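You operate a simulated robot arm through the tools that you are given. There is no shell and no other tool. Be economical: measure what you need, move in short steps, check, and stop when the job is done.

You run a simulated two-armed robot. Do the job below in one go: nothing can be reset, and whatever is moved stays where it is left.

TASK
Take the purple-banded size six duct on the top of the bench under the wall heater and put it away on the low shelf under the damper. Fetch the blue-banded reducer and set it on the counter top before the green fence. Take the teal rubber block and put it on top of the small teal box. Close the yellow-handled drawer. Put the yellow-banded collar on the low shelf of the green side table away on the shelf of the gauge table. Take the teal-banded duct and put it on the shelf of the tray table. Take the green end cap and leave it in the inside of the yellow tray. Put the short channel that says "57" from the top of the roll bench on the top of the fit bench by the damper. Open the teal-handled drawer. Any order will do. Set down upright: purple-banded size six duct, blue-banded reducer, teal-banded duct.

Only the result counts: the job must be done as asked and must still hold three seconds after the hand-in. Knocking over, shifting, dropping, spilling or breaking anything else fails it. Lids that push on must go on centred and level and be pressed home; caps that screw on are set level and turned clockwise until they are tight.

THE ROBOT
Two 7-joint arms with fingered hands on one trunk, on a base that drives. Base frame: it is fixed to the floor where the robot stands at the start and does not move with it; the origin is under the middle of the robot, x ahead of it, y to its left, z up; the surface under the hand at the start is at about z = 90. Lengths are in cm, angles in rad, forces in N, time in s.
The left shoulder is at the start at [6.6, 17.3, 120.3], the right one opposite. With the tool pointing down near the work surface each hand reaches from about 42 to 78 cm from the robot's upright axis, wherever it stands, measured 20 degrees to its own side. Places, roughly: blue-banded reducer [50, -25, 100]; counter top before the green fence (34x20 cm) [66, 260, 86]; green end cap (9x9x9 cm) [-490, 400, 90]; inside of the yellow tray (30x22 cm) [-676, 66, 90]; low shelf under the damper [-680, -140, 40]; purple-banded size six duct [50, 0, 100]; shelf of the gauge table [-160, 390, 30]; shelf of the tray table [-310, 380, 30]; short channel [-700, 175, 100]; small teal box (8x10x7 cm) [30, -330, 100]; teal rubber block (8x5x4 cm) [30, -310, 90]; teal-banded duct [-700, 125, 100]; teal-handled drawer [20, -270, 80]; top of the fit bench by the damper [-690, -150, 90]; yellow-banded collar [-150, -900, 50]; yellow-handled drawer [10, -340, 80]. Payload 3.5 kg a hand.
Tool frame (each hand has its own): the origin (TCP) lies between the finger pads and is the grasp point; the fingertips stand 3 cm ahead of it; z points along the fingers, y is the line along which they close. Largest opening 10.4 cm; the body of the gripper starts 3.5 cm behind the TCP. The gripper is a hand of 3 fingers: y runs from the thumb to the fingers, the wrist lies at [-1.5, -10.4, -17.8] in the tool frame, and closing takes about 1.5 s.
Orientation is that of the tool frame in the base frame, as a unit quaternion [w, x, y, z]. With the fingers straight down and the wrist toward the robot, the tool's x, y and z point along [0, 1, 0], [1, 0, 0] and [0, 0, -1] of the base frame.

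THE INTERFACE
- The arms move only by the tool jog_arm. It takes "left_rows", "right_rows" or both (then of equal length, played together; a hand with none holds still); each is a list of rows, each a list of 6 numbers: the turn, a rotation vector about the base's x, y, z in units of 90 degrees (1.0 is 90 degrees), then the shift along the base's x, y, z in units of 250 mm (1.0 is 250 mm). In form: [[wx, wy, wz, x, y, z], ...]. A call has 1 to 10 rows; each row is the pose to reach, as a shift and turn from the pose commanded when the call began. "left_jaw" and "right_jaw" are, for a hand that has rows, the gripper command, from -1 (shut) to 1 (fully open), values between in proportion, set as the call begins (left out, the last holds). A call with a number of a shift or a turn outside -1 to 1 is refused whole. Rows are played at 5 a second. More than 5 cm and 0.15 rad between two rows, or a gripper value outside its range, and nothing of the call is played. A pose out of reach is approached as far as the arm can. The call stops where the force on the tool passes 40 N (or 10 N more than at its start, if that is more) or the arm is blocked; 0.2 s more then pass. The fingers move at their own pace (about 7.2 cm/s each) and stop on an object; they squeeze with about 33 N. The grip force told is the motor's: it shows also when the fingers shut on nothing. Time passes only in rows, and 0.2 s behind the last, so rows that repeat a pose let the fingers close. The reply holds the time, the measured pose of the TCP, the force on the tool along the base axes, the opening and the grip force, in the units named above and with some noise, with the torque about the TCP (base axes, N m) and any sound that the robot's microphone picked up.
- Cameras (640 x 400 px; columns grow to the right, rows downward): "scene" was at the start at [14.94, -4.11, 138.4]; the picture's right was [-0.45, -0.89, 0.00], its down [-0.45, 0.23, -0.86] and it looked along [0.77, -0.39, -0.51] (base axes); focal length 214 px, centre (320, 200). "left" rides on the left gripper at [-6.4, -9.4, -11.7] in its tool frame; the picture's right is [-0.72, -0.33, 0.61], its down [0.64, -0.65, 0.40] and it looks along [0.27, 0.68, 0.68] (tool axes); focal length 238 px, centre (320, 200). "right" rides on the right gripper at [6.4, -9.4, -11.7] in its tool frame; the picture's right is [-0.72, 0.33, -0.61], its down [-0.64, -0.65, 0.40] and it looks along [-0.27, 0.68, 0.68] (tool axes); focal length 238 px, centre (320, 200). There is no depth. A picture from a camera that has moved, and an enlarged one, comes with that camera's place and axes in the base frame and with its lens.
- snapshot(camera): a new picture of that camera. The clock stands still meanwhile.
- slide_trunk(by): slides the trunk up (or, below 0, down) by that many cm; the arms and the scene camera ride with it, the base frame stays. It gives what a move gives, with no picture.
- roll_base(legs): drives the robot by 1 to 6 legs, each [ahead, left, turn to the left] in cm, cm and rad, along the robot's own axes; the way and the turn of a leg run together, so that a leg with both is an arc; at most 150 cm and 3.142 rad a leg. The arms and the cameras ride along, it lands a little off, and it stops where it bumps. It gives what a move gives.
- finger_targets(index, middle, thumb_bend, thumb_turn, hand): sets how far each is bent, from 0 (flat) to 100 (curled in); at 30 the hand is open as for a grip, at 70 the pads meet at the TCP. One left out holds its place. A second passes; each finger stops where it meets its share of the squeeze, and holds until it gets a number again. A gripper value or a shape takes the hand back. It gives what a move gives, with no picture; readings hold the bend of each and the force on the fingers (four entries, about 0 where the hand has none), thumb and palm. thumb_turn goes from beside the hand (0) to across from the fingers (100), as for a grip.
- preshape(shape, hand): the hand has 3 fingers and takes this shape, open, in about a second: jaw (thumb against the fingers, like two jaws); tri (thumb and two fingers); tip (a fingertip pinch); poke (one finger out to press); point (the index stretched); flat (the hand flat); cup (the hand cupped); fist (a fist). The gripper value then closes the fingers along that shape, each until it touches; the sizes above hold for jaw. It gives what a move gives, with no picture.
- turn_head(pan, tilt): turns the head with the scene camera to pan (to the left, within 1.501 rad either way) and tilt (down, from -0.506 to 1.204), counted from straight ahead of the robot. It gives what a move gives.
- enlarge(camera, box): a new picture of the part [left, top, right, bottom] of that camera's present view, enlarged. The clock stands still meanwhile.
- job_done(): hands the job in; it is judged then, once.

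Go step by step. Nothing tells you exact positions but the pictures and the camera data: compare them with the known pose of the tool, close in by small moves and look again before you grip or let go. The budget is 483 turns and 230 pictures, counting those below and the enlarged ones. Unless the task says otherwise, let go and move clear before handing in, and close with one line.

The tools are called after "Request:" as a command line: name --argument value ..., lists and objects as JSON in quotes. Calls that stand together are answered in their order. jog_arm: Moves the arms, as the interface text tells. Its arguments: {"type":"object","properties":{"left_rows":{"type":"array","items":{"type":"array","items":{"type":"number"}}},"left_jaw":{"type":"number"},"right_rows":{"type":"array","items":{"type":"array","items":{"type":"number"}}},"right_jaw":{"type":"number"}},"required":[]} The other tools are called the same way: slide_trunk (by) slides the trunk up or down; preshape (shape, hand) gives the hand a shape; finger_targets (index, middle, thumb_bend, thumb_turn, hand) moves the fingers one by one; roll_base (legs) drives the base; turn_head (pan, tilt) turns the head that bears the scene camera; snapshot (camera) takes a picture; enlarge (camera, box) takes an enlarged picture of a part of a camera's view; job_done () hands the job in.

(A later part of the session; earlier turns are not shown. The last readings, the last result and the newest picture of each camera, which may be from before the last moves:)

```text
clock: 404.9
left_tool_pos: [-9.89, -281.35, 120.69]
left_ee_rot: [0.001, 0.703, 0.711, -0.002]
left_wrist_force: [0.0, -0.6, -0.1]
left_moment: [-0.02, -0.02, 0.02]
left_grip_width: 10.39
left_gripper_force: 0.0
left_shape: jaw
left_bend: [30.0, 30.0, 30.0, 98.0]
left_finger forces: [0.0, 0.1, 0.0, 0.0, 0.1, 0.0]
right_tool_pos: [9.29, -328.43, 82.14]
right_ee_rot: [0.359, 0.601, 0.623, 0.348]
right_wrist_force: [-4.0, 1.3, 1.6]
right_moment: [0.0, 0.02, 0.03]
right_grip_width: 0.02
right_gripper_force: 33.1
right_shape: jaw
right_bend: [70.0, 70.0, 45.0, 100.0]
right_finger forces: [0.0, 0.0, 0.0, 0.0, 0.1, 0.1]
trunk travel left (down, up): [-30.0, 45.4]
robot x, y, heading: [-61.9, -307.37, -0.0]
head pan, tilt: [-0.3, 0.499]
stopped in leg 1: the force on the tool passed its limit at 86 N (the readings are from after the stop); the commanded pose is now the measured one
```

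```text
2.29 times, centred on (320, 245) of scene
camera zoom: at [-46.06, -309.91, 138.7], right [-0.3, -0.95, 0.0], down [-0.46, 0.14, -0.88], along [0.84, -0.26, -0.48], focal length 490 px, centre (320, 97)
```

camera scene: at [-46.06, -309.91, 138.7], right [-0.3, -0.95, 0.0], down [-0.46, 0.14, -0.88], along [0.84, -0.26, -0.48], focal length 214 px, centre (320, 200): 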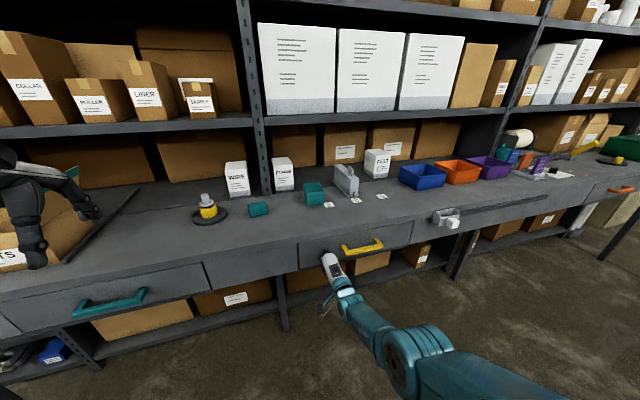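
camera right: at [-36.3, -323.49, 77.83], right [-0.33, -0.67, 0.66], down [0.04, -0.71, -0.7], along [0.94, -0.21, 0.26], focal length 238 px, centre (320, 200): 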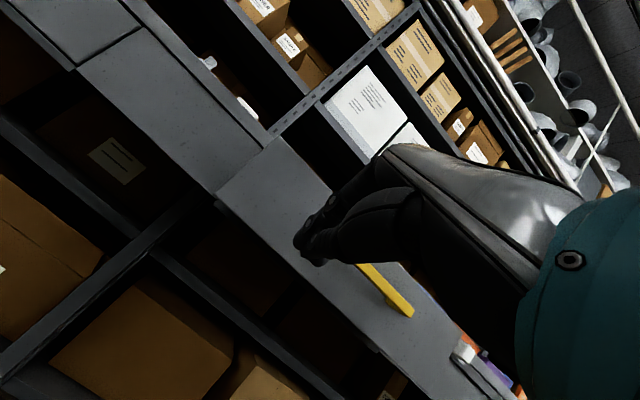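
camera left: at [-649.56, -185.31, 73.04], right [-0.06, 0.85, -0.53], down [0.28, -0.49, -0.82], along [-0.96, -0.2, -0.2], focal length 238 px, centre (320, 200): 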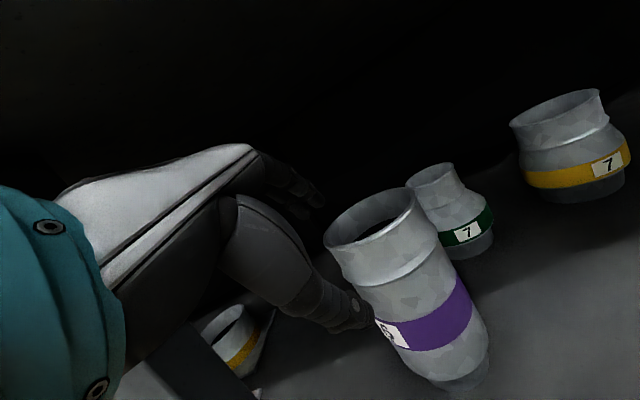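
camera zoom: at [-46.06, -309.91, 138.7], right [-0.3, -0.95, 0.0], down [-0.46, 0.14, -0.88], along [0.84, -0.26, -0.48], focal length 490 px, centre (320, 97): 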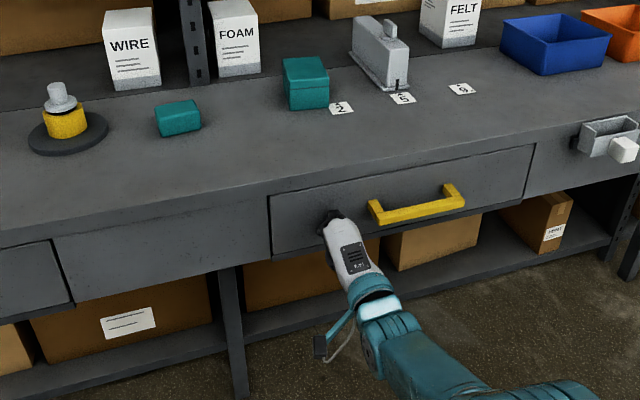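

The yellow drawer is flush closed. Now I'll withdraw the hand and restore its downward pose for the teal block.

Request:
roll_base --legs '[[-14, 0, 0]]'

Request:
jog_arm --right_rows '[[0, 0.085, 0, -0.02, 0, 0.12], [0, 0.17, 0, -0.04, 0, 0.24], [0, 0.255, 0, -0.06, 0, 0.36], [0, 0.34, 0, -0.08, 0, 0.48], [0, 0.425, 0, -0.1, 0, 0.6], [0, 0.51, 0, -0.12, 0, 0.72], [0, 0.595, 0, -0.14, 0, 0.84], [0, 0.667, 0, -0.16, 0, 0.96]]' --right_jaw 1

```text
clock: 406.2
left_tool_pos: [-23.95, -281.46, 120.65]
left_ee_rot: [0.0, 0.705, 0.709, 0.0]
left_wrist_force: [-0.4, 0.4, -0.4]
left_moment: [-0.03, -0.02, 0.0]
left_grip_width: 10.37
left_gripper_force: 0.1
left_shape: jaw
left_bend: [30.0, 30.0, 30.0, 98.0]
left_finger forces: [0.1, 0.0, 0.0, 0.1, 0.1, 0.0]
right_tool_pos: [-4.81, -328.61, 82.11]
right_ee_rot: [0.361, 0.602, 0.622, 0.347]
right_wrist_force: [0.2, 0.9, -0.1]
right_moment: [-0.01, -0.01, 0.02]
right_grip_width: 0.0
right_gripper_force: 33.7
right_shape: jaw
right_bend: [70.0, 70.0, 45.0, 100.0]
right_finger forces: [0.0, 0.0, 0.0, 0.0, 0.0, 0.1]
trunk travel left (down, up): [-30.0, 45.4]
robot x, y, heading: [-75.85, -307.04, -0.004]
head pan, tilt: [-0.3, 0.499]
```

```text
clock: 408.0
left_tool_pos: [-23.78, -281.37, 120.57]
left_ee_rot: [0.0, 0.705, 0.709, -0.001]
left_wrist_force: [-0.6, 0.8, 0.6]
left_moment: [0.0, -0.03, 0.0]
left_grip_width: 10.4
left_gripper_force: 0.0
left_shape: jaw
left_bend: [30.0, 30.0, 30.0, 98.0]
left_finger forces: [0.0, 0.0, 0.0, 0.0, 0.0, 0.1]
right_tool_pos: [-8.95, -328.73, 106.08]
right_ee_rot: [0.0, 0.695, 0.719, -0.001]
right_wrist_force: [-0.1, 1.0, 0.5]
right_moment: [0.0, -0.03, 0.01]
right_grip_width: 10.39
right_gripper_force: 0.1
right_shape: jaw
right_bend: [30.0, 30.0, 30.0, 98.0]
right_finger forces: [0.0, 0.0, 0.0, 0.0, 0.0, 0.0]
trunk travel left (down, up): [-30.0, 45.4]
robot x, y, heading: [-75.88, -307.16, -0.001]
head pan, tilt: [-0.3, 0.499]
```

Request:
jog_arm --left_rows '[[0, 0, 0, 0, 0, 0.15], [0, 0, 0, -0.05, -0.1, 0.3], [0, 0, 0, -0.1, -0.2, 0.4]]'

Request:
roll_base --legs '[[0, 5, 0], [52, 0, 0]]'

Request:
snapshot --camera "right"

Request:
snapshot --camera "scene"

```text
clock: 408.8
left_tool_pos: [-26.77, -286.41, 130.68]
left_ee_rot: [0.0, 0.704, 0.71, -0.001]
left_wrist_force: [0.2, -0.6, 0.9]
left_moment: [0.02, 0.01, 0.04]
left_grip_width: 10.35
left_gripper_force: 0.1
left_shape: jaw
left_bend: [30.0, 30.0, 30.0, 98.0]
left_finger forces: [0.1, 0.1, 0.1, 0.0, 0.0, 0.1]
right_tool_pos: [-8.91, -328.84, 105.99]
right_ee_rot: [0.001, 0.695, 0.719, 0.001]
right_wrist_force: [-0.6, -0.4, 0.8]
right_moment: [0.05, -0.03, -0.02]
right_grip_width: 10.37
right_gripper_force: 0.0
right_shape: jaw
right_bend: [30.0, 30.0, 30.0, 98.0]
right_finger forces: [0.0, 0.1, 0.0, 0.0, 0.0, 0.0]
trunk travel left (down, up): [-30.0, 45.4]
robot x, y, heading: [-75.47, -307.14, -0.007]
head pan, tilt: [-0.3, 0.499]
```

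```text
clock: 412.5
left_tool_pos: [27.63, -282.3, 130.63]
left_ee_rot: [-0.001, 0.708, 0.706, -0.001]
left_wrist_force: [-0.6, -0.2, 0.0]
left_moment: [0.01, 0.0, 0.01]
left_grip_width: 10.36
left_gripper_force: 0.0
left_shape: jaw
left_bend: [30.0, 30.0, 30.0, 98.0]
left_finger forces: [0.0, 0.1, 0.0, 0.0, 0.0, 0.0]
right_tool_pos: [44.85, -324.77, 106.01]
right_ee_rot: [0.001, 0.699, 0.715, -0.001]
right_wrist_force: [0.0, 0.2, 0.7]
right_moment: [0.02, 0.0, -0.02]
right_grip_width: 10.36
right_gripper_force: 0.1
right_shape: jaw
right_bend: [30.0, 30.0, 30.0, 98.0]
right_finger forces: [0.1, 0.0, 0.0, 0.0, 0.1, 0.0]
trunk travel left (down, up): [-30.0, 45.4]
robot x, y, heading: [-21.82, -302.76, -0.017]
head pan, tilt: [-0.3, 0.499]
```

```text
88 pictures are left
camera right: at [35.44, -318.66, 117.57], right [0.34, -0.71, 0.61], down [-0.64, -0.66, -0.4], along [0.69, -0.25, -0.68], focal length 238 px, centre (320, 200)
```

right: 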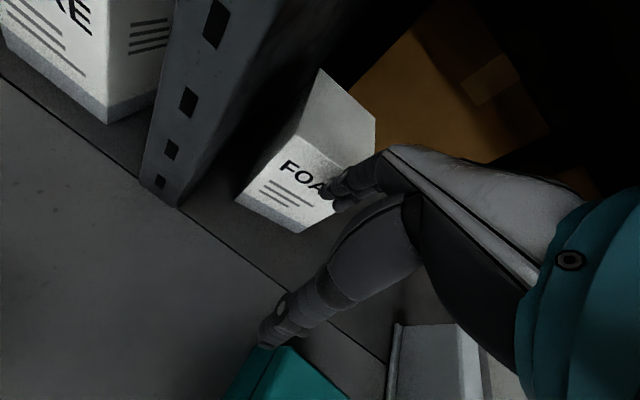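

```text
87 pictures are left
camera scene: at [-6.01, -305.45, 138.7], right [-0.31, -0.95, 0.0], down [-0.46, 0.15, -0.88], along [0.83, -0.27, -0.48], focal length 214 px, centre (320, 200)
```

scene: 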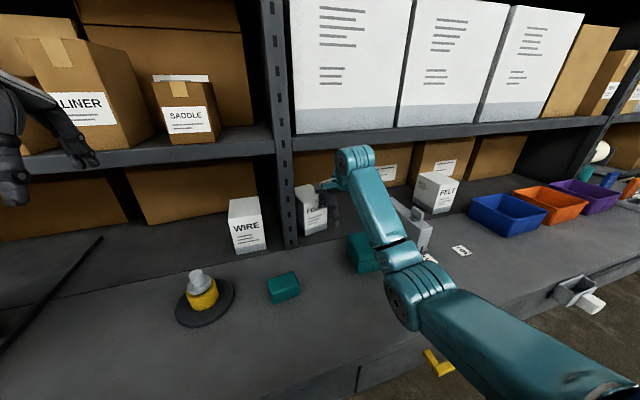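

The hand is close to the FOAM box, so I'll move it back and over the teal block (≈[33.5, -308]).

Request:
jog_arm --right_rows '[[0, 0, 0, -0.15, 0, 0.02], [0, 0, 0, -0.3, 0.06, 0.02], [0, 0, 0, -0.42, 0.2, 0.02], [0, 0, 0, -0.46, 0.38, 0], [0, 0, 0, -0.46, 0.55, 0], [0, 0, 0, -0.46, 0.66, -0.05]]'

Request:
snapshot --camera "right"

Request:
snapshot --camera "scene"

```text
clock: 413.9
left_tool_pos: [27.55, -282.2, 130.64]
left_ee_rot: [0.0, 0.708, 0.706, 0.0]
left_wrist_force: [0.7, 0.1, -0.3]
left_moment: [0.0, -0.01, -0.02]
left_grip_width: 10.38
left_gripper_force: 0.0
left_shape: jaw
left_bend: [30.0, 30.0, 30.0, 98.0]
left_finger forces: [0.1, 0.0, 0.0, 0.1, 0.0, 0.1]
right_tool_pos: [33.56, -308.1, 104.66]
right_ee_rot: [0.001, 0.7, 0.714, 0.0]
right_wrist_force: [0.6, 0.3, 0.4]
right_moment: [-0.02, -0.02, -0.03]
right_grip_width: 10.39
right_gripper_force: 0.0
right_shape: jaw
right_bend: [30.0, 30.0, 30.0, 98.0]
right_finger forces: [0.1, 0.0, 0.0, 0.1, 0.0, 0.0]
trunk travel left (down, up): [-30.0, 45.4]
robot x, y, heading: [-21.29, -302.44, -0.02]
head pan, tilt: [-0.3, 0.499]
```

```text
86 pictures are left
camera right: at [24.18, -301.88, 116.22], right [0.34, -0.71, 0.61], down [-0.64, -0.66, -0.4], along [0.69, -0.25, -0.68], focal length 238 px, centre (320, 200)
```

right: 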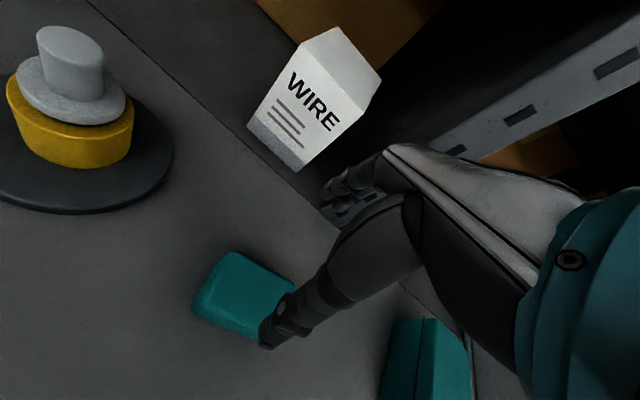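

```text
85 pictures are left
camera scene: at [-6.05, -305.43, 138.7], right [-0.31, -0.95, 0.0], down [-0.46, 0.15, -0.88], along [0.83, -0.27, -0.48], focal length 214 px, centre (320, 200)
```

scene: 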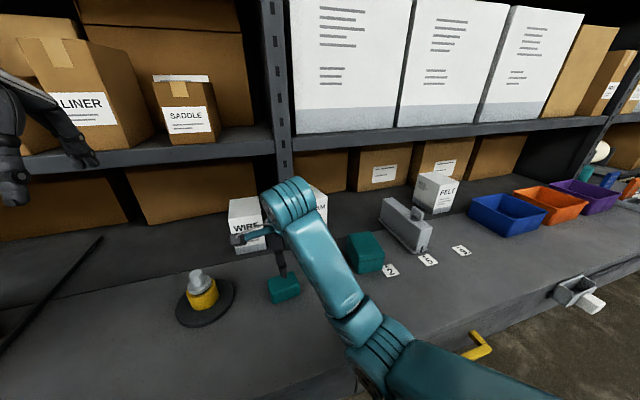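

The block is centred at about [32, -309]. Aligning and lowering.

Request:
jog_arm --right_rows '[[0, 0, 0, -0.06, -0.035, -0.1], [0, 0, 0, -0.06, -0.035, -0.26], [0, 0, 0, -0.06, -0.035, -0.4], [0, 0, 0, -0.06, -0.035, -0.47], [0, 0, 0, -0.06, -0.035, -0.51]]'

Request:
snapshot --camera "right"

```text
clock: 414.8
left_tool_pos: [27.67, -282.33, 130.61]
left_ee_rot: [0.0, 0.709, 0.705, -0.001]
left_wrist_force: [-0.8, -0.2, 0.3]
left_moment: [0.01, 0.04, 0.05]
left_grip_width: 10.34
left_gripper_force: 0.1
left_shape: jaw
left_bend: [30.0, 30.0, 30.0, 98.0]
left_finger forces: [0.0, 0.0, 0.0, 0.0, 0.0, 0.0]
right_tool_pos: [32.52, -308.81, 95.6]
right_ee_rot: [0.012, 0.698, 0.715, 0.017]
right_wrist_force: [-5.6, -2.2, 18.0]
right_moment: [-0.18, -0.39, -0.07]
right_grip_width: 10.19
right_gripper_force: 0.0
right_shape: jaw
right_bend: [30.0, 30.0, 26.0, 98.0]
right_finger forces: [0.0, 14.3, 0.0, 0.0, 4.4, 0.0]
trunk travel left (down, up): [-30.0, 45.4]
robot x, y, heading: [-21.81, -302.58, -0.016]
head pan, tilt: [-0.3, 0.499]
stopped in row 4 (right hand): the force on the tool passed its limit at 51 N (the readings are from after the stop); the commanded pose is now the measured one
```

```text
84 pictures are left
camera right: at [22.63, -302.87, 107.08], right [0.32, -0.72, 0.62], down [-0.62, -0.65, -0.44], along [0.72, -0.25, -0.65], focal length 238 px, centre (320, 200)
```

right: 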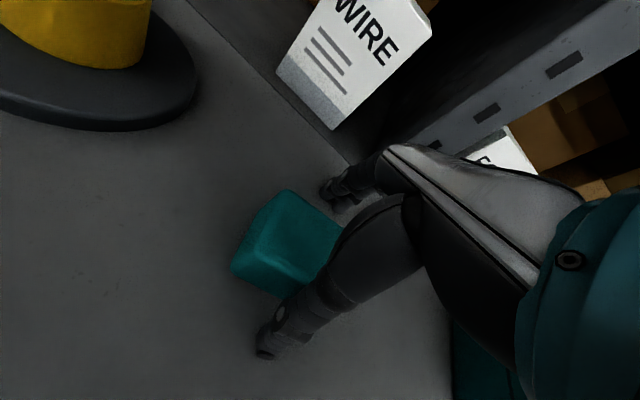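

The table here is at z≈92.5. I'll lift slightly, centre on the block at [31, -307.2], and close.

Request:
jog_arm --right_rows '[[-0.005, 0.026, 0, -0.02, 0.03, 0.03], [-0.005, 0.026, 0, -0.05, 0.065, 0.03]]'

Request:
jog_arm --right_rows '[[0, 0, 0, 0, 0, 0], [0, 0, 0, 0, 0, 0], [0, 0, 0, 0, 0, 0], [0, 0, 0, 0, 0, 0], [0, 0, 0, 0, 0, 0], [0, 0, 0, 0, 0, 0], [0, 0, 0, 0, 0, 0], [0, 0, 0, 0, 0, 0]]' --right_jaw -1

Request:
snapshot --camera "right"

```text
clock: 415.4
left_tool_pos: [27.62, -282.23, 130.64]
left_ee_rot: [0.0, 0.709, 0.705, -0.002]
left_wrist_force: [-1.1, 0.0, 1.0]
left_moment: [-0.01, -0.01, -0.01]
left_grip_width: 10.38
left_gripper_force: 0.1
left_shape: jaw
left_bend: [30.0, 30.0, 30.0, 98.0]
left_finger forces: [0.0, 0.1, 0.0, 0.1, 0.1, 0.1]
right_tool_pos: [31.26, -307.18, 96.15]
right_ee_rot: [-0.003, 0.699, 0.715, -0.005]
right_wrist_force: [-0.1, -0.7, -0.1]
right_moment: [0.01, -0.02, 0.01]
right_grip_width: 10.42
right_gripper_force: 0.1
right_shape: jaw
right_bend: [30.0, 30.0, 30.0, 98.0]
right_finger forces: [0.0, 0.0, 0.0, 0.0, 0.0, 0.0]
trunk travel left (down, up): [-30.0, 45.4]
robot x, y, heading: [-21.49, -302.39, -0.015]
head pan, tilt: [-0.3, 0.499]
```

```text
clock: 417.2
left_tool_pos: [27.65, -282.3, 130.55]
left_ee_rot: [0.0, 0.709, 0.706, -0.001]
left_wrist_force: [0.1, 0.0, 0.0]
left_moment: [0.01, 0.0, 0.0]
left_grip_width: 10.38
left_gripper_force: 0.1
left_shape: jaw
left_bend: [30.0, 30.0, 30.0, 98.0]
left_finger forces: [0.0, 0.1, 0.1, 0.0, 0.1, 0.0]
right_tool_pos: [31.11, -307.15, 96.19]
right_ee_rot: [-0.003, 0.699, 0.715, -0.004]
right_wrist_force: [0.7, 0.3, 0.1]
right_moment: [0.04, 0.0, 0.02]
right_grip_width: 4.45
right_gripper_force: 32.9
right_shape: jaw
right_bend: [74.0, 47.0, 72.0, 100.0]
right_finger forces: [19.5, 10.5, 0.0, 0.1, 29.7, 0.0]
trunk travel left (down, up): [-30.0, 45.4]
robot x, y, heading: [-21.55, -302.22, -0.013]
head pan, tilt: [-0.3, 0.499]
```

```text
83 pictures are left
camera right: at [21.8, -301.08, 107.98], right [0.35, -0.71, 0.61], down [-0.64, -0.66, -0.4], along [0.68, -0.25, -0.69], focal length 238 px, centre (320, 200)
```

right: 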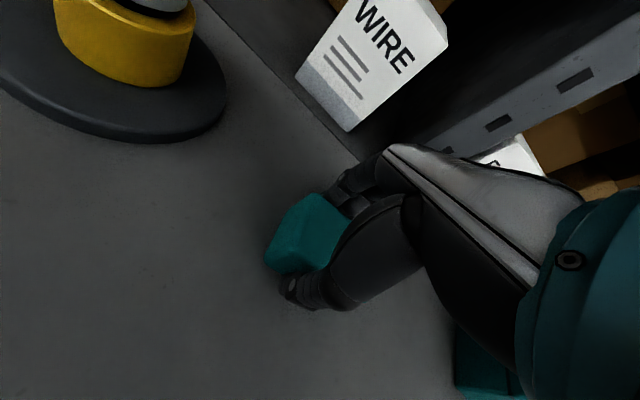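

Request:
jog_arm --right_rows '[[0, 0, 0, 0, 0, 0.1], [0, 0, 0, 0, 0, 0.25], [0, 0, 0, 0, 0, 0.4], [0, 0, 0, 0, 0, 0.5]]'

Request:
snapshot --camera "right"

Request:
enlarge --camera "scene" --box '[200, 180, 440, 320]'

```text
clock: 418.2
left_tool_pos: [27.7, -282.34, 130.45]
left_ee_rot: [0.0, 0.709, 0.705, -0.001]
left_wrist_force: [0.6, -0.6, 0.3]
left_moment: [-0.01, 0.01, 0.03]
left_grip_width: 10.37
left_gripper_force: 0.1
left_shape: jaw
left_bend: [30.0, 30.0, 30.0, 98.0]
left_finger forces: [0.0, 0.0, 0.0, 0.0, 0.0, 0.1]
right_tool_pos: [31.65, -307.37, 108.36]
right_ee_rot: [-0.002, 0.699, 0.715, -0.004]
right_wrist_force: [0.6, -0.7, 0.2]
right_moment: [-0.02, 0.01, 0.03]
right_grip_width: 4.42
right_gripper_force: 32.9
right_shape: jaw
right_bend: [74.0, 47.0, 72.0, 100.0]
right_finger forces: [19.5, 10.3, 0.1, 0.0, 29.8, 0.0]
right hand out of reach, approached as far as the arm can: row 4
trunk travel left (down, up): [-30.0, 45.4]
robot x, y, heading: [-21.64, -302.38, -0.013]
head pan, tilt: [-0.3, 0.499]
```

```text
82 pictures are left
camera right: at [22.37, -301.24, 120.11], right [0.35, -0.71, 0.61], down [-0.64, -0.66, -0.4], along [0.68, -0.25, -0.68], focal length 238 px, centre (320, 200)
```

right: 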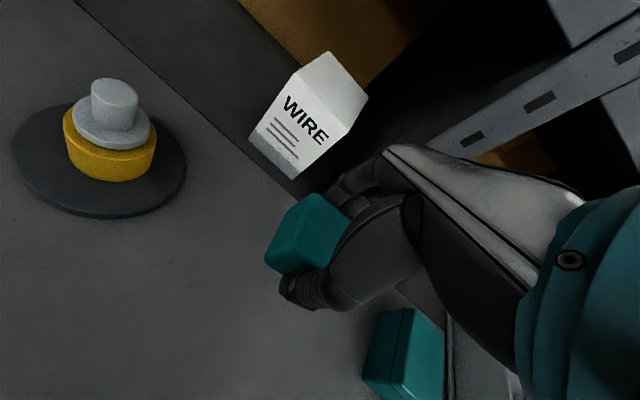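

```text
2.67 times, centred on (320, 250) of scene
camera zoom: at [-6.03, -305.47, 138.7], right [-0.31, -0.95, 0.0], down [-0.46, 0.15, -0.88], along [0.83, -0.27, -0.48], focal length 572 px, centre (320, 67)
```

zoom: 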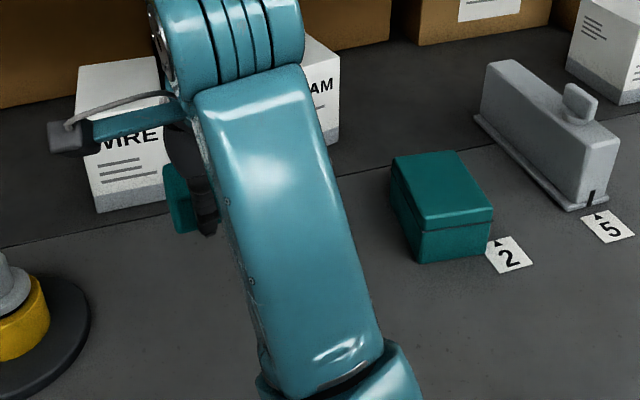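

The block is held. The box top centre is about [33.7, -331.4] at z≈99.5. Moving over it.

Request:
jog_arm --right_rows '[[0, 0, 0, 0.02, -0.17, 0], [0, 0, 0, 0.04, -0.34, 0], [0, 0, 0, 0.06, -0.51, 0], [0, 0, 0, 0.07, -0.68, 0], [0, 0, 0, 0.07, -0.84, 0], [0, 0, 0, 0.07, -1.0, 0]]'

Request:
snapshot --camera "right"

Request:
enlarge --camera "scene" --box '[260, 180, 460, 320]'

```text
clock: 419.6
left_tool_pos: [27.61, -282.36, 130.64]
left_ee_rot: [0.0, 0.709, 0.705, -0.001]
left_wrist_force: [0.2, 0.0, 1.0]
left_moment: [0.0, 0.03, 0.01]
left_grip_width: 10.39
left_gripper_force: 0.1
left_shape: jaw
left_bend: [30.0, 30.0, 30.0, 98.0]
left_finger forces: [0.0, 0.0, 0.0, 0.0, 0.0, 0.1]
right_tool_pos: [33.36, -332.46, 108.11]
right_ee_rot: [-0.004, 0.699, 0.715, -0.004]
right_wrist_force: [-0.3, -0.1, 0.3]
right_moment: [-0.01, 0.03, 0.03]
right_grip_width: 4.41
right_gripper_force: 33.3
right_shape: jaw
right_bend: [74.0, 47.0, 72.0, 100.0]
right_finger forces: [19.4, 10.2, 0.1, 0.1, 29.8, 0.0]
trunk travel left (down, up): [-30.0, 45.4]
robot x, y, heading: [-21.5, -302.17, -0.016]
head pan, tilt: [-0.3, 0.499]
```

```text
80 pictures are left
camera right: at [24.05, -326.2, 119.82], right [0.35, -0.71, 0.61], down [-0.64, -0.66, -0.4], along [0.68, -0.25, -0.69], focal length 238 px, centre (320, 200)
```

right: 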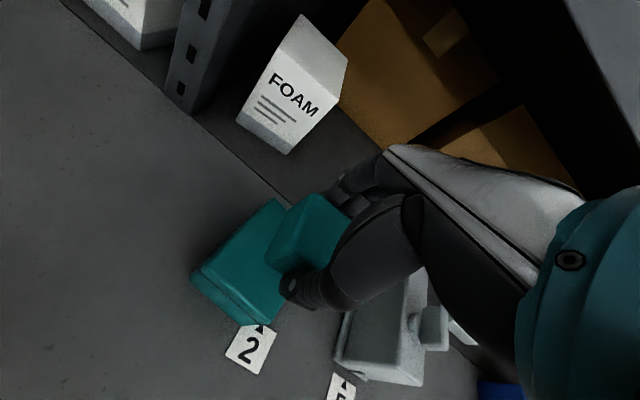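

```text
2.86 times, centred on (360, 250) of scene
camera zoom: at [-6.04, -305.53, 138.7], right [-0.31, -0.95, 0.0], down [-0.46, 0.15, -0.88], along [0.83, -0.27, -0.48], focal length 613 px, centre (206, 57)
```

zoom: 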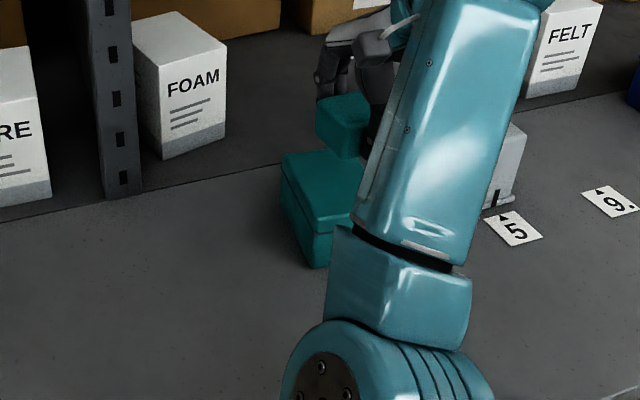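

Aligned above the box. Lowering to contact.

Request:
jog_arm --right_rows '[[0, 0, 0, 0.02, 0, -0.08], [0, 0, 0, 0.02, 0, -0.14], [0, 0, 0, 0.02, 0, -0.17], [0, 0, 0, 0.02, 0, -0.19], [0, 0, 0, 0.02, 0, -0.21], [0, 0, 0, 0.02, 0, -0.23]]'

Request:
snapshot --camera "right"

```text
clock: 421.0
left_tool_pos: [27.53, -282.34, 130.61]
left_ee_rot: [0.0, 0.709, 0.705, -0.001]
left_wrist_force: [0.7, 0.7, 0.7]
left_moment: [0.0, 0.02, -0.02]
left_grip_width: 10.38
left_gripper_force: 0.0
left_shape: jaw
left_bend: [30.0, 30.0, 30.0, 98.0]
left_finger forces: [0.0, 0.0, 0.1, 0.0, 0.0, 0.0]
right_tool_pos: [33.86, -332.3, 102.66]
right_ee_rot: [-0.002, 0.699, 0.715, -0.003]
right_wrist_force: [0.3, -0.5, 3.7]
right_moment: [-0.05, -0.06, -0.04]
right_grip_width: 4.42
right_gripper_force: 33.6
right_shape: jaw
right_bend: [74.0, 48.0, 72.0, 100.0]
right_finger forces: [19.8, 10.6, 0.0, 0.1, 30.5, 0.0]
trunk travel left (down, up): [-30.0, 45.4]
robot x, y, heading: [-21.55, -302.65, -0.016]
head pan, tilt: [-0.3, 0.499]
```

```text
78 pictures are left
camera right: at [24.48, -326.1, 114.36], right [0.35, -0.71, 0.61], down [-0.64, -0.66, -0.4], along [0.68, -0.25, -0.68], focal length 238 px, centre (320, 200)
```

right: 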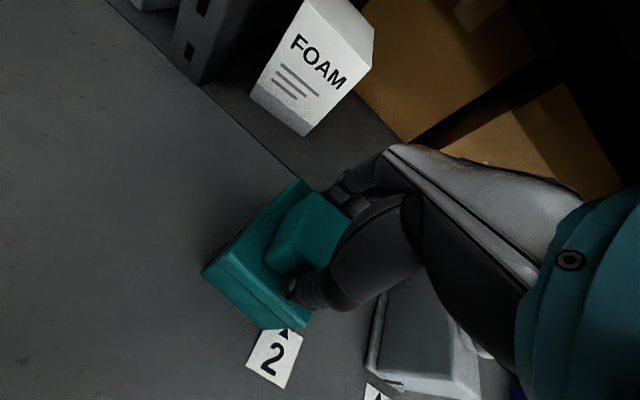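

The block sits about 2 cm too far right. I'll lift slightly, shift left 2 cm and set it down.

Request:
jog_arm --right_rows '[[0, 0, 0, 0, 0, 0.05], [0, 0, 0, 0, 0.04, 0.05], [0, 0, 0, 0, 0.08, 0.05], [0, 0, 0, 0, 0.08, 0.02], [0, 0, 0, 0, 0.08, 0.0], [0, 0, 0, 0, 0.08, -0.01]]'

Request:
snapshot --camera "right"

```text
clock: 422.4
left_tool_pos: [27.58, -282.13, 130.67]
left_ee_rot: [0.0, 0.709, 0.705, -0.001]
left_wrist_force: [1.0, 0.2, -0.3]
left_moment: [0.03, -0.02, -0.03]
left_grip_width: 10.39
left_gripper_force: 0.1
left_shape: jaw
left_bend: [30.0, 30.0, 30.0, 98.0]
left_finger forces: [0.1, 0.0, 0.1, 0.1, 0.1, 0.1]
right_tool_pos: [34.0, -330.31, 102.53]
right_ee_rot: [-0.001, 0.7, 0.715, -0.002]
right_wrist_force: [1.0, -1.9, 14.3]
right_moment: [-0.01, -0.01, -0.05]
right_grip_width: 4.47
right_gripper_force: 32.8
right_shape: jaw
right_bend: [74.0, 47.0, 72.0, 100.0]
right_finger forces: [22.0, 11.4, 0.0, 0.0, 31.6, 0.0]
trunk travel left (down, up): [-30.0, 45.4]
robot x, y, heading: [-21.85, -302.55, -0.017]
head pan, tilt: [-0.3, 0.499]
```

```text
77 pictures are left
camera right: at [24.45, -324.11, 114.26], right [0.34, -0.71, 0.61], down [-0.64, -0.66, -0.4], along [0.69, -0.26, -0.68], focal length 238 px, centre (320, 200)
```

right: 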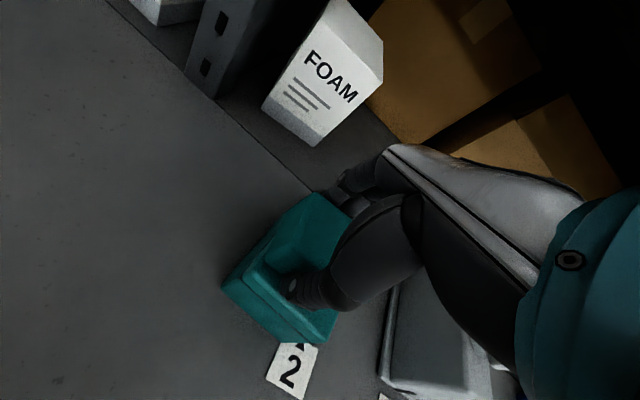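

Now aligned with the box. Releasing and lifting.

Request:
jog_arm --right_rows '[[0, 0, 0, 0, 0, 0.005], [0, 0, 0, 0, 0, 0.005], [0, 0, 0, 0, 0, 0.005], [0, 0, 0, 0, 0, 0.005], [0, 0, 0, 0, 0, 0.005], [0, 0, 0, 0, 0, 0.005], [0, 0, 0, 0, 0, 0.1], [0, 0, 0, 0, 0, 0.25]]' --right_jaw 1

Request:
snapshot --camera "right"

```text
clock: 424.2
left_tool_pos: [27.56, -282.15, 130.5]
left_ee_rot: [0.0, 0.708, 0.706, -0.002]
left_wrist_force: [0.7, 1.2, 0.4]
left_moment: [-0.03, 0.0, -0.01]
left_grip_width: 10.35
left_gripper_force: 0.0
left_shape: jaw
left_bend: [30.0, 30.0, 30.0, 98.0]
left_finger forces: [0.0, 0.1, 0.1, 0.0, 0.0, 0.1]
right_tool_pos: [33.97, -330.41, 108.64]
right_ee_rot: [-0.004, 0.699, 0.715, -0.004]
right_wrist_force: [0.6, -0.9, 0.2]
right_moment: [-0.01, -0.01, -0.01]
right_grip_width: 10.36
right_gripper_force: 0.1
right_shape: jaw
right_bend: [30.0, 30.0, 30.0, 98.0]
right_finger forces: [0.0, 0.1, 0.1, 0.0, 0.0, 0.0]
trunk travel left (down, up): [-30.0, 45.4]
robot x, y, heading: [-21.62, -302.39, -0.011]
head pan, tilt: [-0.3, 0.499]
```

```text
76 pictures are left
camera right: at [24.73, -324.21, 120.51], right [0.35, -0.71, 0.61], down [-0.64, -0.66, -0.4], along [0.68, -0.25, -0.69], focal length 238 px, centre (320, 200)
```

right: 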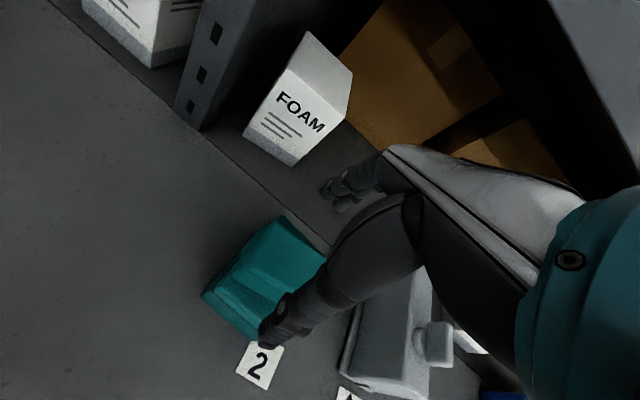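

The block rests on the box. I'll lift the right hand a little more before backing away.

Request:
jog_arm --right_rows '[[0, 0, 0, 0.02, 0, 0.06], [0, 0, 0, 0.02, 0, 0.14]]'

```text
clock: 424.8
left_tool_pos: [27.65, -282.25, 130.49]
left_ee_rot: [-0.001, 0.71, 0.704, 0.0]
left_wrist_force: [0.1, -0.3, -0.1]
left_moment: [-0.02, -0.02, 0.01]
left_grip_width: 10.39
left_gripper_force: 0.1
left_shape: jaw
left_bend: [30.0, 30.0, 30.0, 98.0]
left_finger forces: [0.0, 0.0, 0.0, 0.0, 0.1, 0.0]
right_tool_pos: [34.48, -330.27, 112.18]
right_ee_rot: [-0.004, 0.699, 0.716, -0.004]
right_wrist_force: [-0.4, -0.7, 0.1]
right_moment: [-0.01, 0.0, -0.01]
right_grip_width: 10.37
right_gripper_force: 0.0
right_shape: jaw
right_bend: [30.0, 30.0, 30.0, 98.0]
right_finger forces: [0.0, 0.0, 0.0, 0.0, 0.0, 0.1]
trunk travel left (down, up): [-30.0, 45.4]
robot x, y, heading: [-21.33, -302.45, -0.02]
head pan, tilt: [-0.3, 0.499]
```

Request:
roll_base --legs '[[-45, 0, 0.018], [0, 14, 0]]'

Request:
jog_arm --left_rows '[[0, -0.085, 0, -0.03, 0, -0.16], [0, -0.17, 0, -0.06, 0, -0.32], [0, -0.255, 0, -0.09, 0, -0.48], [0, -0.34, 0, -0.12, 0, -0.62], [0, -0.425, 0, -0.15, 0, -0.74], [0, -0.51, 0, -0.18, 0, -0.84], [0, -0.595, 0, -0.21, 0, -0.92], [0, -0.68, 0, -0.24, 0, -1.0], [0, -0.76, 0, -0.26, 0, -1.0], [0, -0.84, 0, -0.28, 0, -1.0]]' --left_jaw 1

Request:
turn_head --pan 0.2 --tilt 0.6

Request:
snapshot --camera "scene"

```text
clock: 428.4
left_tool_pos: [-17.68, -266.65, 130.51]
left_ee_rot: [0.001, 0.703, 0.711, -0.002]
left_wrist_force: [-0.9, 0.8, -1.1]
left_moment: [-0.02, -0.02, -0.01]
left_grip_width: 10.39
left_gripper_force: 0.0
left_shape: jaw
left_bend: [30.0, 30.0, 30.0, 98.0]
left_finger forces: [0.0, 0.0, 0.1, 0.1, 0.0, 0.0]
right_tool_pos: [-9.7, -314.74, 112.16]
right_ee_rot: [-0.003, 0.693, 0.721, -0.004]
right_wrist_force: [-0.7, 0.4, 0.0]
right_moment: [-0.04, 0.03, 0.01]
right_grip_width: 10.38
right_gripper_force: 0.0
right_shape: jaw
right_bend: [30.0, 30.0, 30.0, 98.0]
right_finger forces: [0.0, 0.0, 0.0, 0.1, 0.0, 0.0]
trunk travel left (down, up): [-30.0, 45.4]
robot x, y, heading: [-66.07, -287.91, 0.001]
head pan, tilt: [-0.3, 0.499]
```

```text
clock: 430.6
left_tool_pos: [-24.9, -266.84, 105.73]
left_ee_rot: [0.436, 0.556, 0.562, 0.43]
left_wrist_force: [0.5, -0.7, 0.1]
left_moment: [-0.02, 0.0, 0.02]
left_grip_width: 10.41
left_gripper_force: 0.1
left_shape: jaw
left_bend: [30.0, 30.0, 30.0, 98.0]
left_finger forces: [0.1, 0.0, 0.1, 0.0, 0.0, 0.0]
left hand out of reach, approached as far as the arm can: row 4, 5, 6, 7, 8
right_tool_pos: [-9.84, -314.75, 112.11]
right_ee_rot: [-0.004, 0.693, 0.721, -0.004]
right_wrist_force: [-0.3, -0.3, -0.4]
right_moment: [0.0, -0.01, 0.0]
right_grip_width: 10.35
right_gripper_force: 0.1
right_shape: jaw
right_bend: [30.0, 30.0, 30.0, 98.0]
right_finger forces: [0.0, 0.0, 0.0, 0.1, 0.1, 0.0]
trunk travel left (down, up): [-30.0, 45.4]
robot x, y, heading: [-66.67, -287.75, 0.002]
head pan, tilt: [-0.3, 0.499]
```

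```text
clock: 431.6
left_tool_pos: [-24.88, -266.85, 105.72]
left_ee_rot: [0.435, 0.556, 0.563, 0.429]
left_wrist_force: [-0.1, 0.0, 0.0]
left_moment: [0.04, 0.02, 0.02]
left_grip_width: 10.4
left_gripper_force: 0.0
left_shape: jaw
left_bend: [30.0, 30.0, 30.0, 98.0]
left_finger forces: [0.1, 0.0, 0.0, 0.0, 0.0, 0.0]
right_tool_pos: [-9.81, -314.76, 112.11]
right_ee_rot: [-0.004, 0.693, 0.721, -0.003]
right_wrist_force: [-0.4, 0.0, 0.4]
right_moment: [0.03, -0.02, 0.03]
right_grip_width: 10.37
right_gripper_force: 0.1
right_shape: jaw
right_bend: [30.0, 30.0, 30.0, 98.0]
right_finger forces: [0.0, 0.0, 0.0, 0.0, 0.1, 0.0]
trunk travel left (down, up): [-30.0, 45.4]
robot x, y, heading: [-66.52, -287.87, 0.007]
head pan, tilt: [0.201, 0.6]
```

```text
75 pictures are left
camera scene: at [-50.93, -286.12, 137.79], right [0.2, -0.98, 0.0], down [-0.55, -0.11, -0.83], along [0.81, 0.17, -0.56], focal length 214 px, centre (320, 200)
```

scene: 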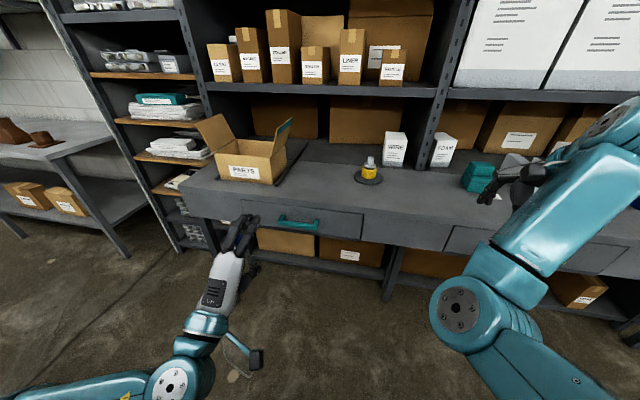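

Handle is at about [11, -264.3, 82.5]. Lowering the left hand to its level.

Request:
jog_arm --left_rows '[[0, 0, 0, 0.02, 0.02, -0.18], [0, 0, 0, 0.04, 0.05, -0.36], [0, 0, 0, 0.06, 0.08, -0.54], [0, 0, 0, 0.08, 0.1, -0.72], [0, 0, 0, 0.1, 0.1, -0.9]]'

Request:
snapshot --camera "left"

Request:
snapshot --camera "scene"

```text
clock: 432.8
left_tool_pos: [-22.24, -264.48, 83.18]
left_ee_rot: [0.437, 0.556, 0.562, 0.429]
left_wrist_force: [-0.2, 0.5, 0.2]
left_moment: [-0.01, -0.01, 0.01]
left_grip_width: 10.41
left_gripper_force: 0.0
left_shape: jaw
left_bend: [30.0, 30.0, 30.0, 98.0]
left_finger forces: [0.0, 0.0, 0.0, 0.0, 0.0, 0.0]
right_tool_pos: [-9.8, -314.79, 112.15]
right_ee_rot: [-0.004, 0.693, 0.721, -0.004]
right_wrist_force: [0.4, -0.1, -1.1]
right_moment: [0.0, 0.0, 0.0]
right_grip_width: 10.38
right_gripper_force: 0.1
right_shape: jaw
right_bend: [30.0, 30.0, 30.0, 98.0]
right_finger forces: [0.1, 0.0, 0.1, 0.1, 0.1, 0.0]
trunk travel left (down, up): [-30.0, 45.4]
robot x, y, heading: [-66.11, -287.63, -0.0]
head pan, tilt: [0.201, 0.6]
```

```text
74 pictures are left
camera left: at [-35.76, -270.98, 77.06], right [0.51, -0.73, -0.46], down [0.23, 0.63, -0.74], along [0.83, 0.28, 0.49], focal length 238 px, centre (320, 200)
```

left: 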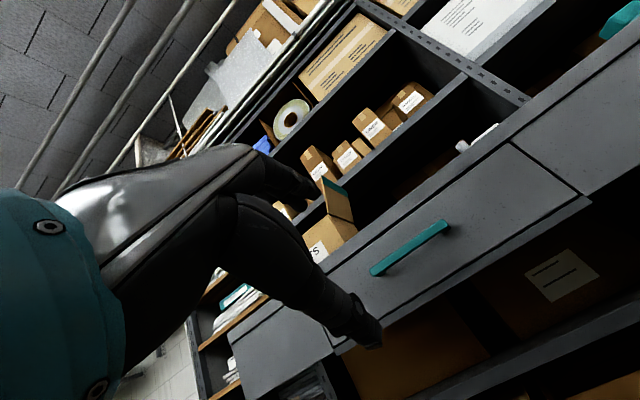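

```text
73 pictures are left
camera scene: at [-50.9, -286.13, 137.79], right [0.2, -0.98, 0.0], down [-0.55, -0.11, -0.82], along [0.81, 0.17, -0.57], focal length 214 px, centre (320, 200)
```

scene: 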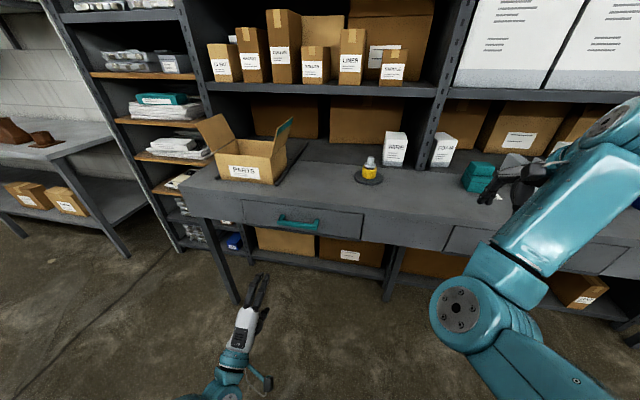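

Handle confirmed at about [11, -264.8, 84]. Advancing with open fingers above and below the bar.

Request:
roll_base --legs '[[22, 0, 0]]'

Request:
snapshot --camera "left"

```text
clock: 434.4
left_tool_pos: [-0.26, -264.22, 83.2]
left_ee_rot: [0.435, 0.555, 0.563, 0.43]
left_wrist_force: [1.2, -0.5, 0.0]
left_moment: [-0.03, -0.04, 0.01]
left_grip_width: 10.35
left_gripper_force: 0.1
left_shape: jaw
left_bend: [30.0, 30.0, 30.0, 98.0]
left_finger forces: [0.0, 0.0, 0.0, 0.1, 0.0, 0.0]
right_tool_pos: [12.07, -314.57, 112.1]
right_ee_rot: [-0.003, 0.692, 0.722, -0.004]
right_wrist_force: [0.2, 0.3, -0.5]
right_moment: [0.0, 0.0, 0.0]
right_grip_width: 10.35
right_gripper_force: 0.0
right_shape: jaw
right_bend: [30.0, 30.0, 30.0, 98.0]
right_finger forces: [0.1, 0.0, 0.0, 0.0, 0.0, 0.0]
trunk travel left (down, up): [-30.0, 45.4]
robot x, y, heading: [-44.59, -287.9, 0.004]
head pan, tilt: [0.201, 0.6]
```

```text
72 pictures are left
camera left: at [-14.05, -270.78, 77.06], right [0.52, -0.72, -0.46], down [0.22, 0.63, -0.74], along [0.83, 0.28, 0.49], focal length 238 px, centre (320, 200)
```

left: 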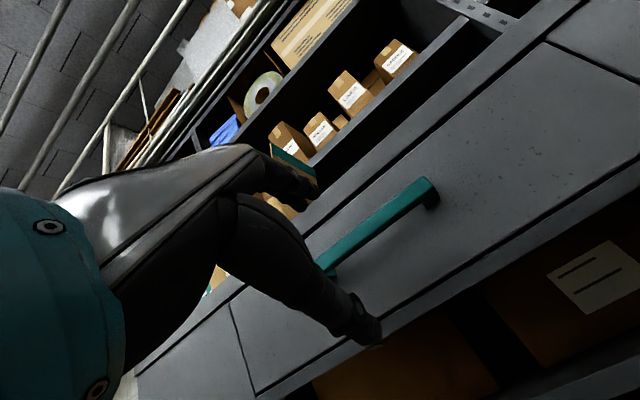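

Request:
jog_arm --left_rows '[[0, 0, 0, 0.1, -0.03, 0.03], [0, 0, 0, 0.2, -0.05, 0.035], [0, 0, 0, 0.3, -0.05, 0.035], [0, 0, 0, 0.4, -0.05, 0.035]]'

Request:
snapshot --camera "left"

```text
clock: 435.4
left_tool_pos: [7.88, -265.47, 83.82]
left_ee_rot: [0.436, 0.554, 0.561, 0.432]
left_wrist_force: [-29.7, 1.0, 2.2]
left_moment: [-0.04, -1.68, 0.31]
left_grip_width: 10.14
left_gripper_force: 0.1
left_shape: jaw
left_bend: [30.0, 30.0, 30.0, 98.0]
left_finger forces: [0.1, 29.6, 0.1, 0.0, 0.1, 0.0]
right_tool_pos: [11.8, -314.34, 112.31]
right_ee_rot: [-0.003, 0.691, 0.723, -0.004]
right_wrist_force: [0.5, -0.3, 0.3]
right_moment: [-0.04, 0.05, 0.01]
right_grip_width: 10.39
right_gripper_force: 0.0
right_shape: jaw
right_bend: [30.0, 30.0, 30.0, 98.0]
right_finger forces: [0.1, 0.0, 0.0, 0.1, 0.0, 0.1]
trunk travel left (down, up): [-30.0, 45.4]
robot x, y, heading: [-44.84, -287.96, 0.01]
head pan, tilt: [0.201, 0.6]
stopped in row 4 (left hand): the force on the tool passed its limit at 55 N (the readings are from after the stop); the commanded pose is now the measured one
```

```text
71 pictures are left
camera left: at [-5.79, -271.97, 77.62], right [0.52, -0.72, -0.46], down [0.23, 0.63, -0.74], along [0.82, 0.28, 0.49], focal length 238 px, centre (320, 200)
```

left: 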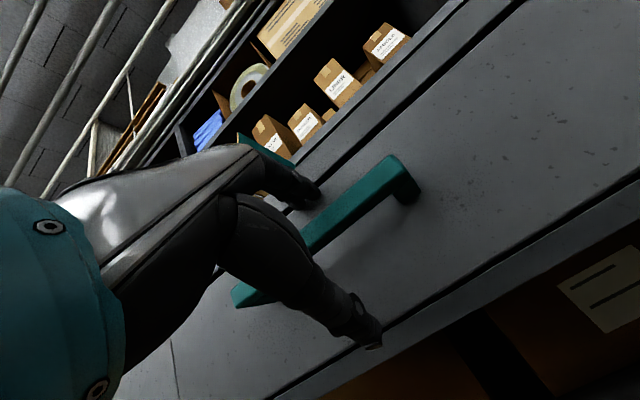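

The fingers have reached the front panel and the bar lies between them. Easing back 0.5 cm and closing.

Request:
jog_arm --left_rows '[[0, 0, 0, -0.03, 0, 0], [0, 0, 0, -0.03, 0, 0], [0, 0, 0, -0.03, 0, 0], [0, 0, 0, -0.03, 0, 0], [0, 0, 0, -0.03, 0, 0], [0, 0, 0, -0.03, 0, 0], [0, 0, 0, -0.03, 0, 0], [0, 0, 0, -0.03, 0, 0]]' --left_jaw -1

Request:
snapshot --camera "left"

```text
clock: 437.2
left_tool_pos: [7.39, -265.38, 82.97]
left_ee_rot: [0.431, 0.562, 0.564, 0.426]
left_wrist_force: [-3.2, 0.1, -39.4]
left_moment: [0.04, 0.23, 0.0]
left_grip_width: 1.03
left_gripper_force: 33.0
left_shape: jaw
left_bend: [76.0, 50.0, 47.0, 100.0]
left_finger forces: [7.4, 0.0, 0.0, 0.0, 43.5, 0.0]
right_tool_pos: [12.22, -314.32, 112.02]
right_ee_rot: [-0.004, 0.691, 0.723, -0.005]
right_wrist_force: [-0.9, 0.2, 0.4]
right_moment: [-0.02, 0.01, 0.02]
right_grip_width: 10.38
right_gripper_force: 0.2
right_shape: jaw
right_bend: [30.0, 30.0, 30.0, 98.0]
right_finger forces: [0.0, 0.1, 0.0, 0.0, 0.1, 0.1]
trunk travel left (down, up): [-30.0, 45.4]
robot x, y, heading: [-44.78, -287.66, 0.01]
head pan, tilt: [0.201, 0.6]
```

```text
70 pictures are left
camera left: at [-6.33, -271.88, 77.09], right [0.5, -0.72, -0.47], down [0.22, 0.64, -0.74], along [0.84, 0.27, 0.48], focal length 238 px, centre (320, 200)
```

left: 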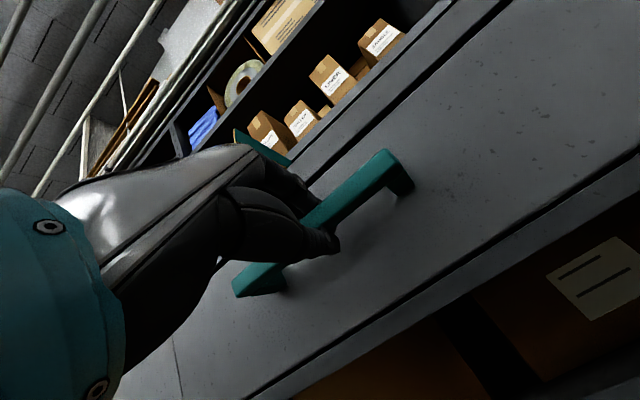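

The bar is gripped. I'll relieve the vertical load and pull gently.

Request:
jog_arm --left_rows '[[0, 0, 0, 0, 0, 0.02], [0, 0, 0, 0, 0, 0.035], [0, 0, 0, -0.06, 0, 0.035], [0, 0, 0, -0.14, 0, 0.035], [0, 0, 0, -0.24, 0, 0.035]]'

Request:
snapshot --camera "scene"

```text
clock: 437.8
left_tool_pos: [6.96, -265.43, 82.78]
left_ee_rot: [0.421, 0.569, 0.568, 0.42]
left_wrist_force: [0.5, 1.3, -32.0]
left_moment: [-0.02, 0.09, 0.02]
left_grip_width: 1.1
left_gripper_force: 33.3
left_shape: jaw
left_bend: [76.0, 50.0, 47.0, 100.0]
left_finger forces: [7.7, 0.0, 0.0, 0.0, 39.3, 0.0]
right_tool_pos: [12.07, -314.43, 112.02]
right_ee_rot: [-0.004, 0.691, 0.723, -0.005]
right_wrist_force: [-0.3, -0.2, 0.5]
right_moment: [0.05, 0.0, 0.05]
right_grip_width: 10.38
right_gripper_force: 0.1
right_shape: jaw
right_bend: [30.0, 30.0, 30.0, 98.0]
right_finger forces: [0.0, 0.0, 0.0, 0.0, 0.0, 0.0]
trunk travel left (down, up): [-30.0, 45.4]
robot x, y, heading: [-44.77, -287.27, 0.006]
head pan, tilt: [0.201, 0.6]
stopped in row 2 (left hand): the force on the tool passed its limit at 50 N (the readings are from after the stop); the commanded pose is now the measured one
```

```text
69 pictures are left
camera scene: at [-29.11, -285.87, 137.8], right [0.21, -0.98, 0.0], down [-0.55, -0.12, -0.82], along [0.81, 0.17, -0.57], focal length 214 px, centre (320, 200)
```

scene: 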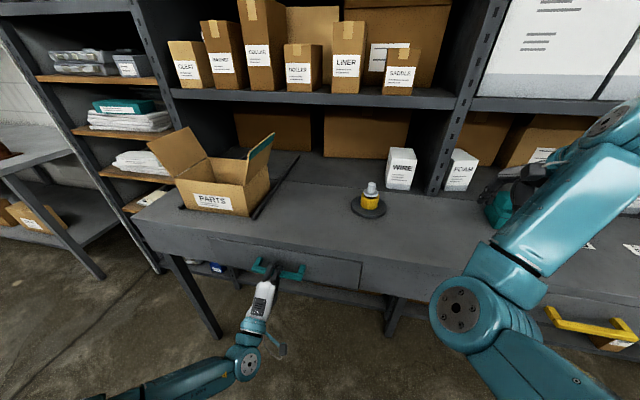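

Raising was the wrong way. I'll lower slightly and then pull.

Request:
jog_arm --left_rows '[[0, 0, 0, 0, 0, -0.015], [0, 0, 0, 0, 0, -0.03], [0, 0, 0, -0.04, 0, -0.03], [0, 0, 0, -0.1, 0, -0.03], [0, 0, 0, -0.18, 0, -0.03], [0, 0, 0, -0.28, 0, -0.03]]'

Request:
snapshot --camera "scene"

```text
clock: 439.2
left_tool_pos: [0.32, -265.51, 82.67]
left_ee_rot: [0.427, 0.564, 0.565, 0.425]
left_wrist_force: [-1.0, 4.9, -20.2]
left_moment: [-0.11, 0.04, 0.03]
left_grip_width: 1.08
left_gripper_force: 32.8
left_shape: jaw
left_bend: [76.0, 50.0, 48.0, 100.0]
left_finger forces: [9.9, 0.1, 0.1, 0.0, 30.9, 0.0]
right_tool_pos: [12.08, -314.33, 112.1]
right_ee_rot: [-0.003, 0.691, 0.723, -0.004]
right_wrist_force: [1.0, 0.2, 0.4]
right_moment: [0.04, -0.02, -0.02]
right_grip_width: 10.37
right_gripper_force: 0.0
right_shape: jaw
right_bend: [30.0, 30.0, 30.0, 98.0]
right_finger forces: [0.0, 0.0, 0.0, 0.1, 0.0, 0.0]
trunk travel left (down, up): [-30.0, 45.4]
robot x, y, heading: [-44.65, -287.2, 0.01]
head pan, tilt: [0.201, 0.6]
```

```text
68 pictures are left
camera scene: at [-29.12, -285.83, 137.78], right [0.21, -0.98, 0.0], down [-0.55, -0.12, -0.82], along [0.81, 0.17, -0.57], focal length 214 px, centre (320, 200)
```

scene: 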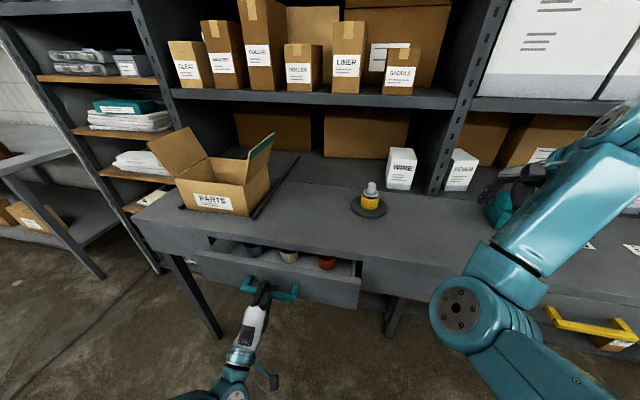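

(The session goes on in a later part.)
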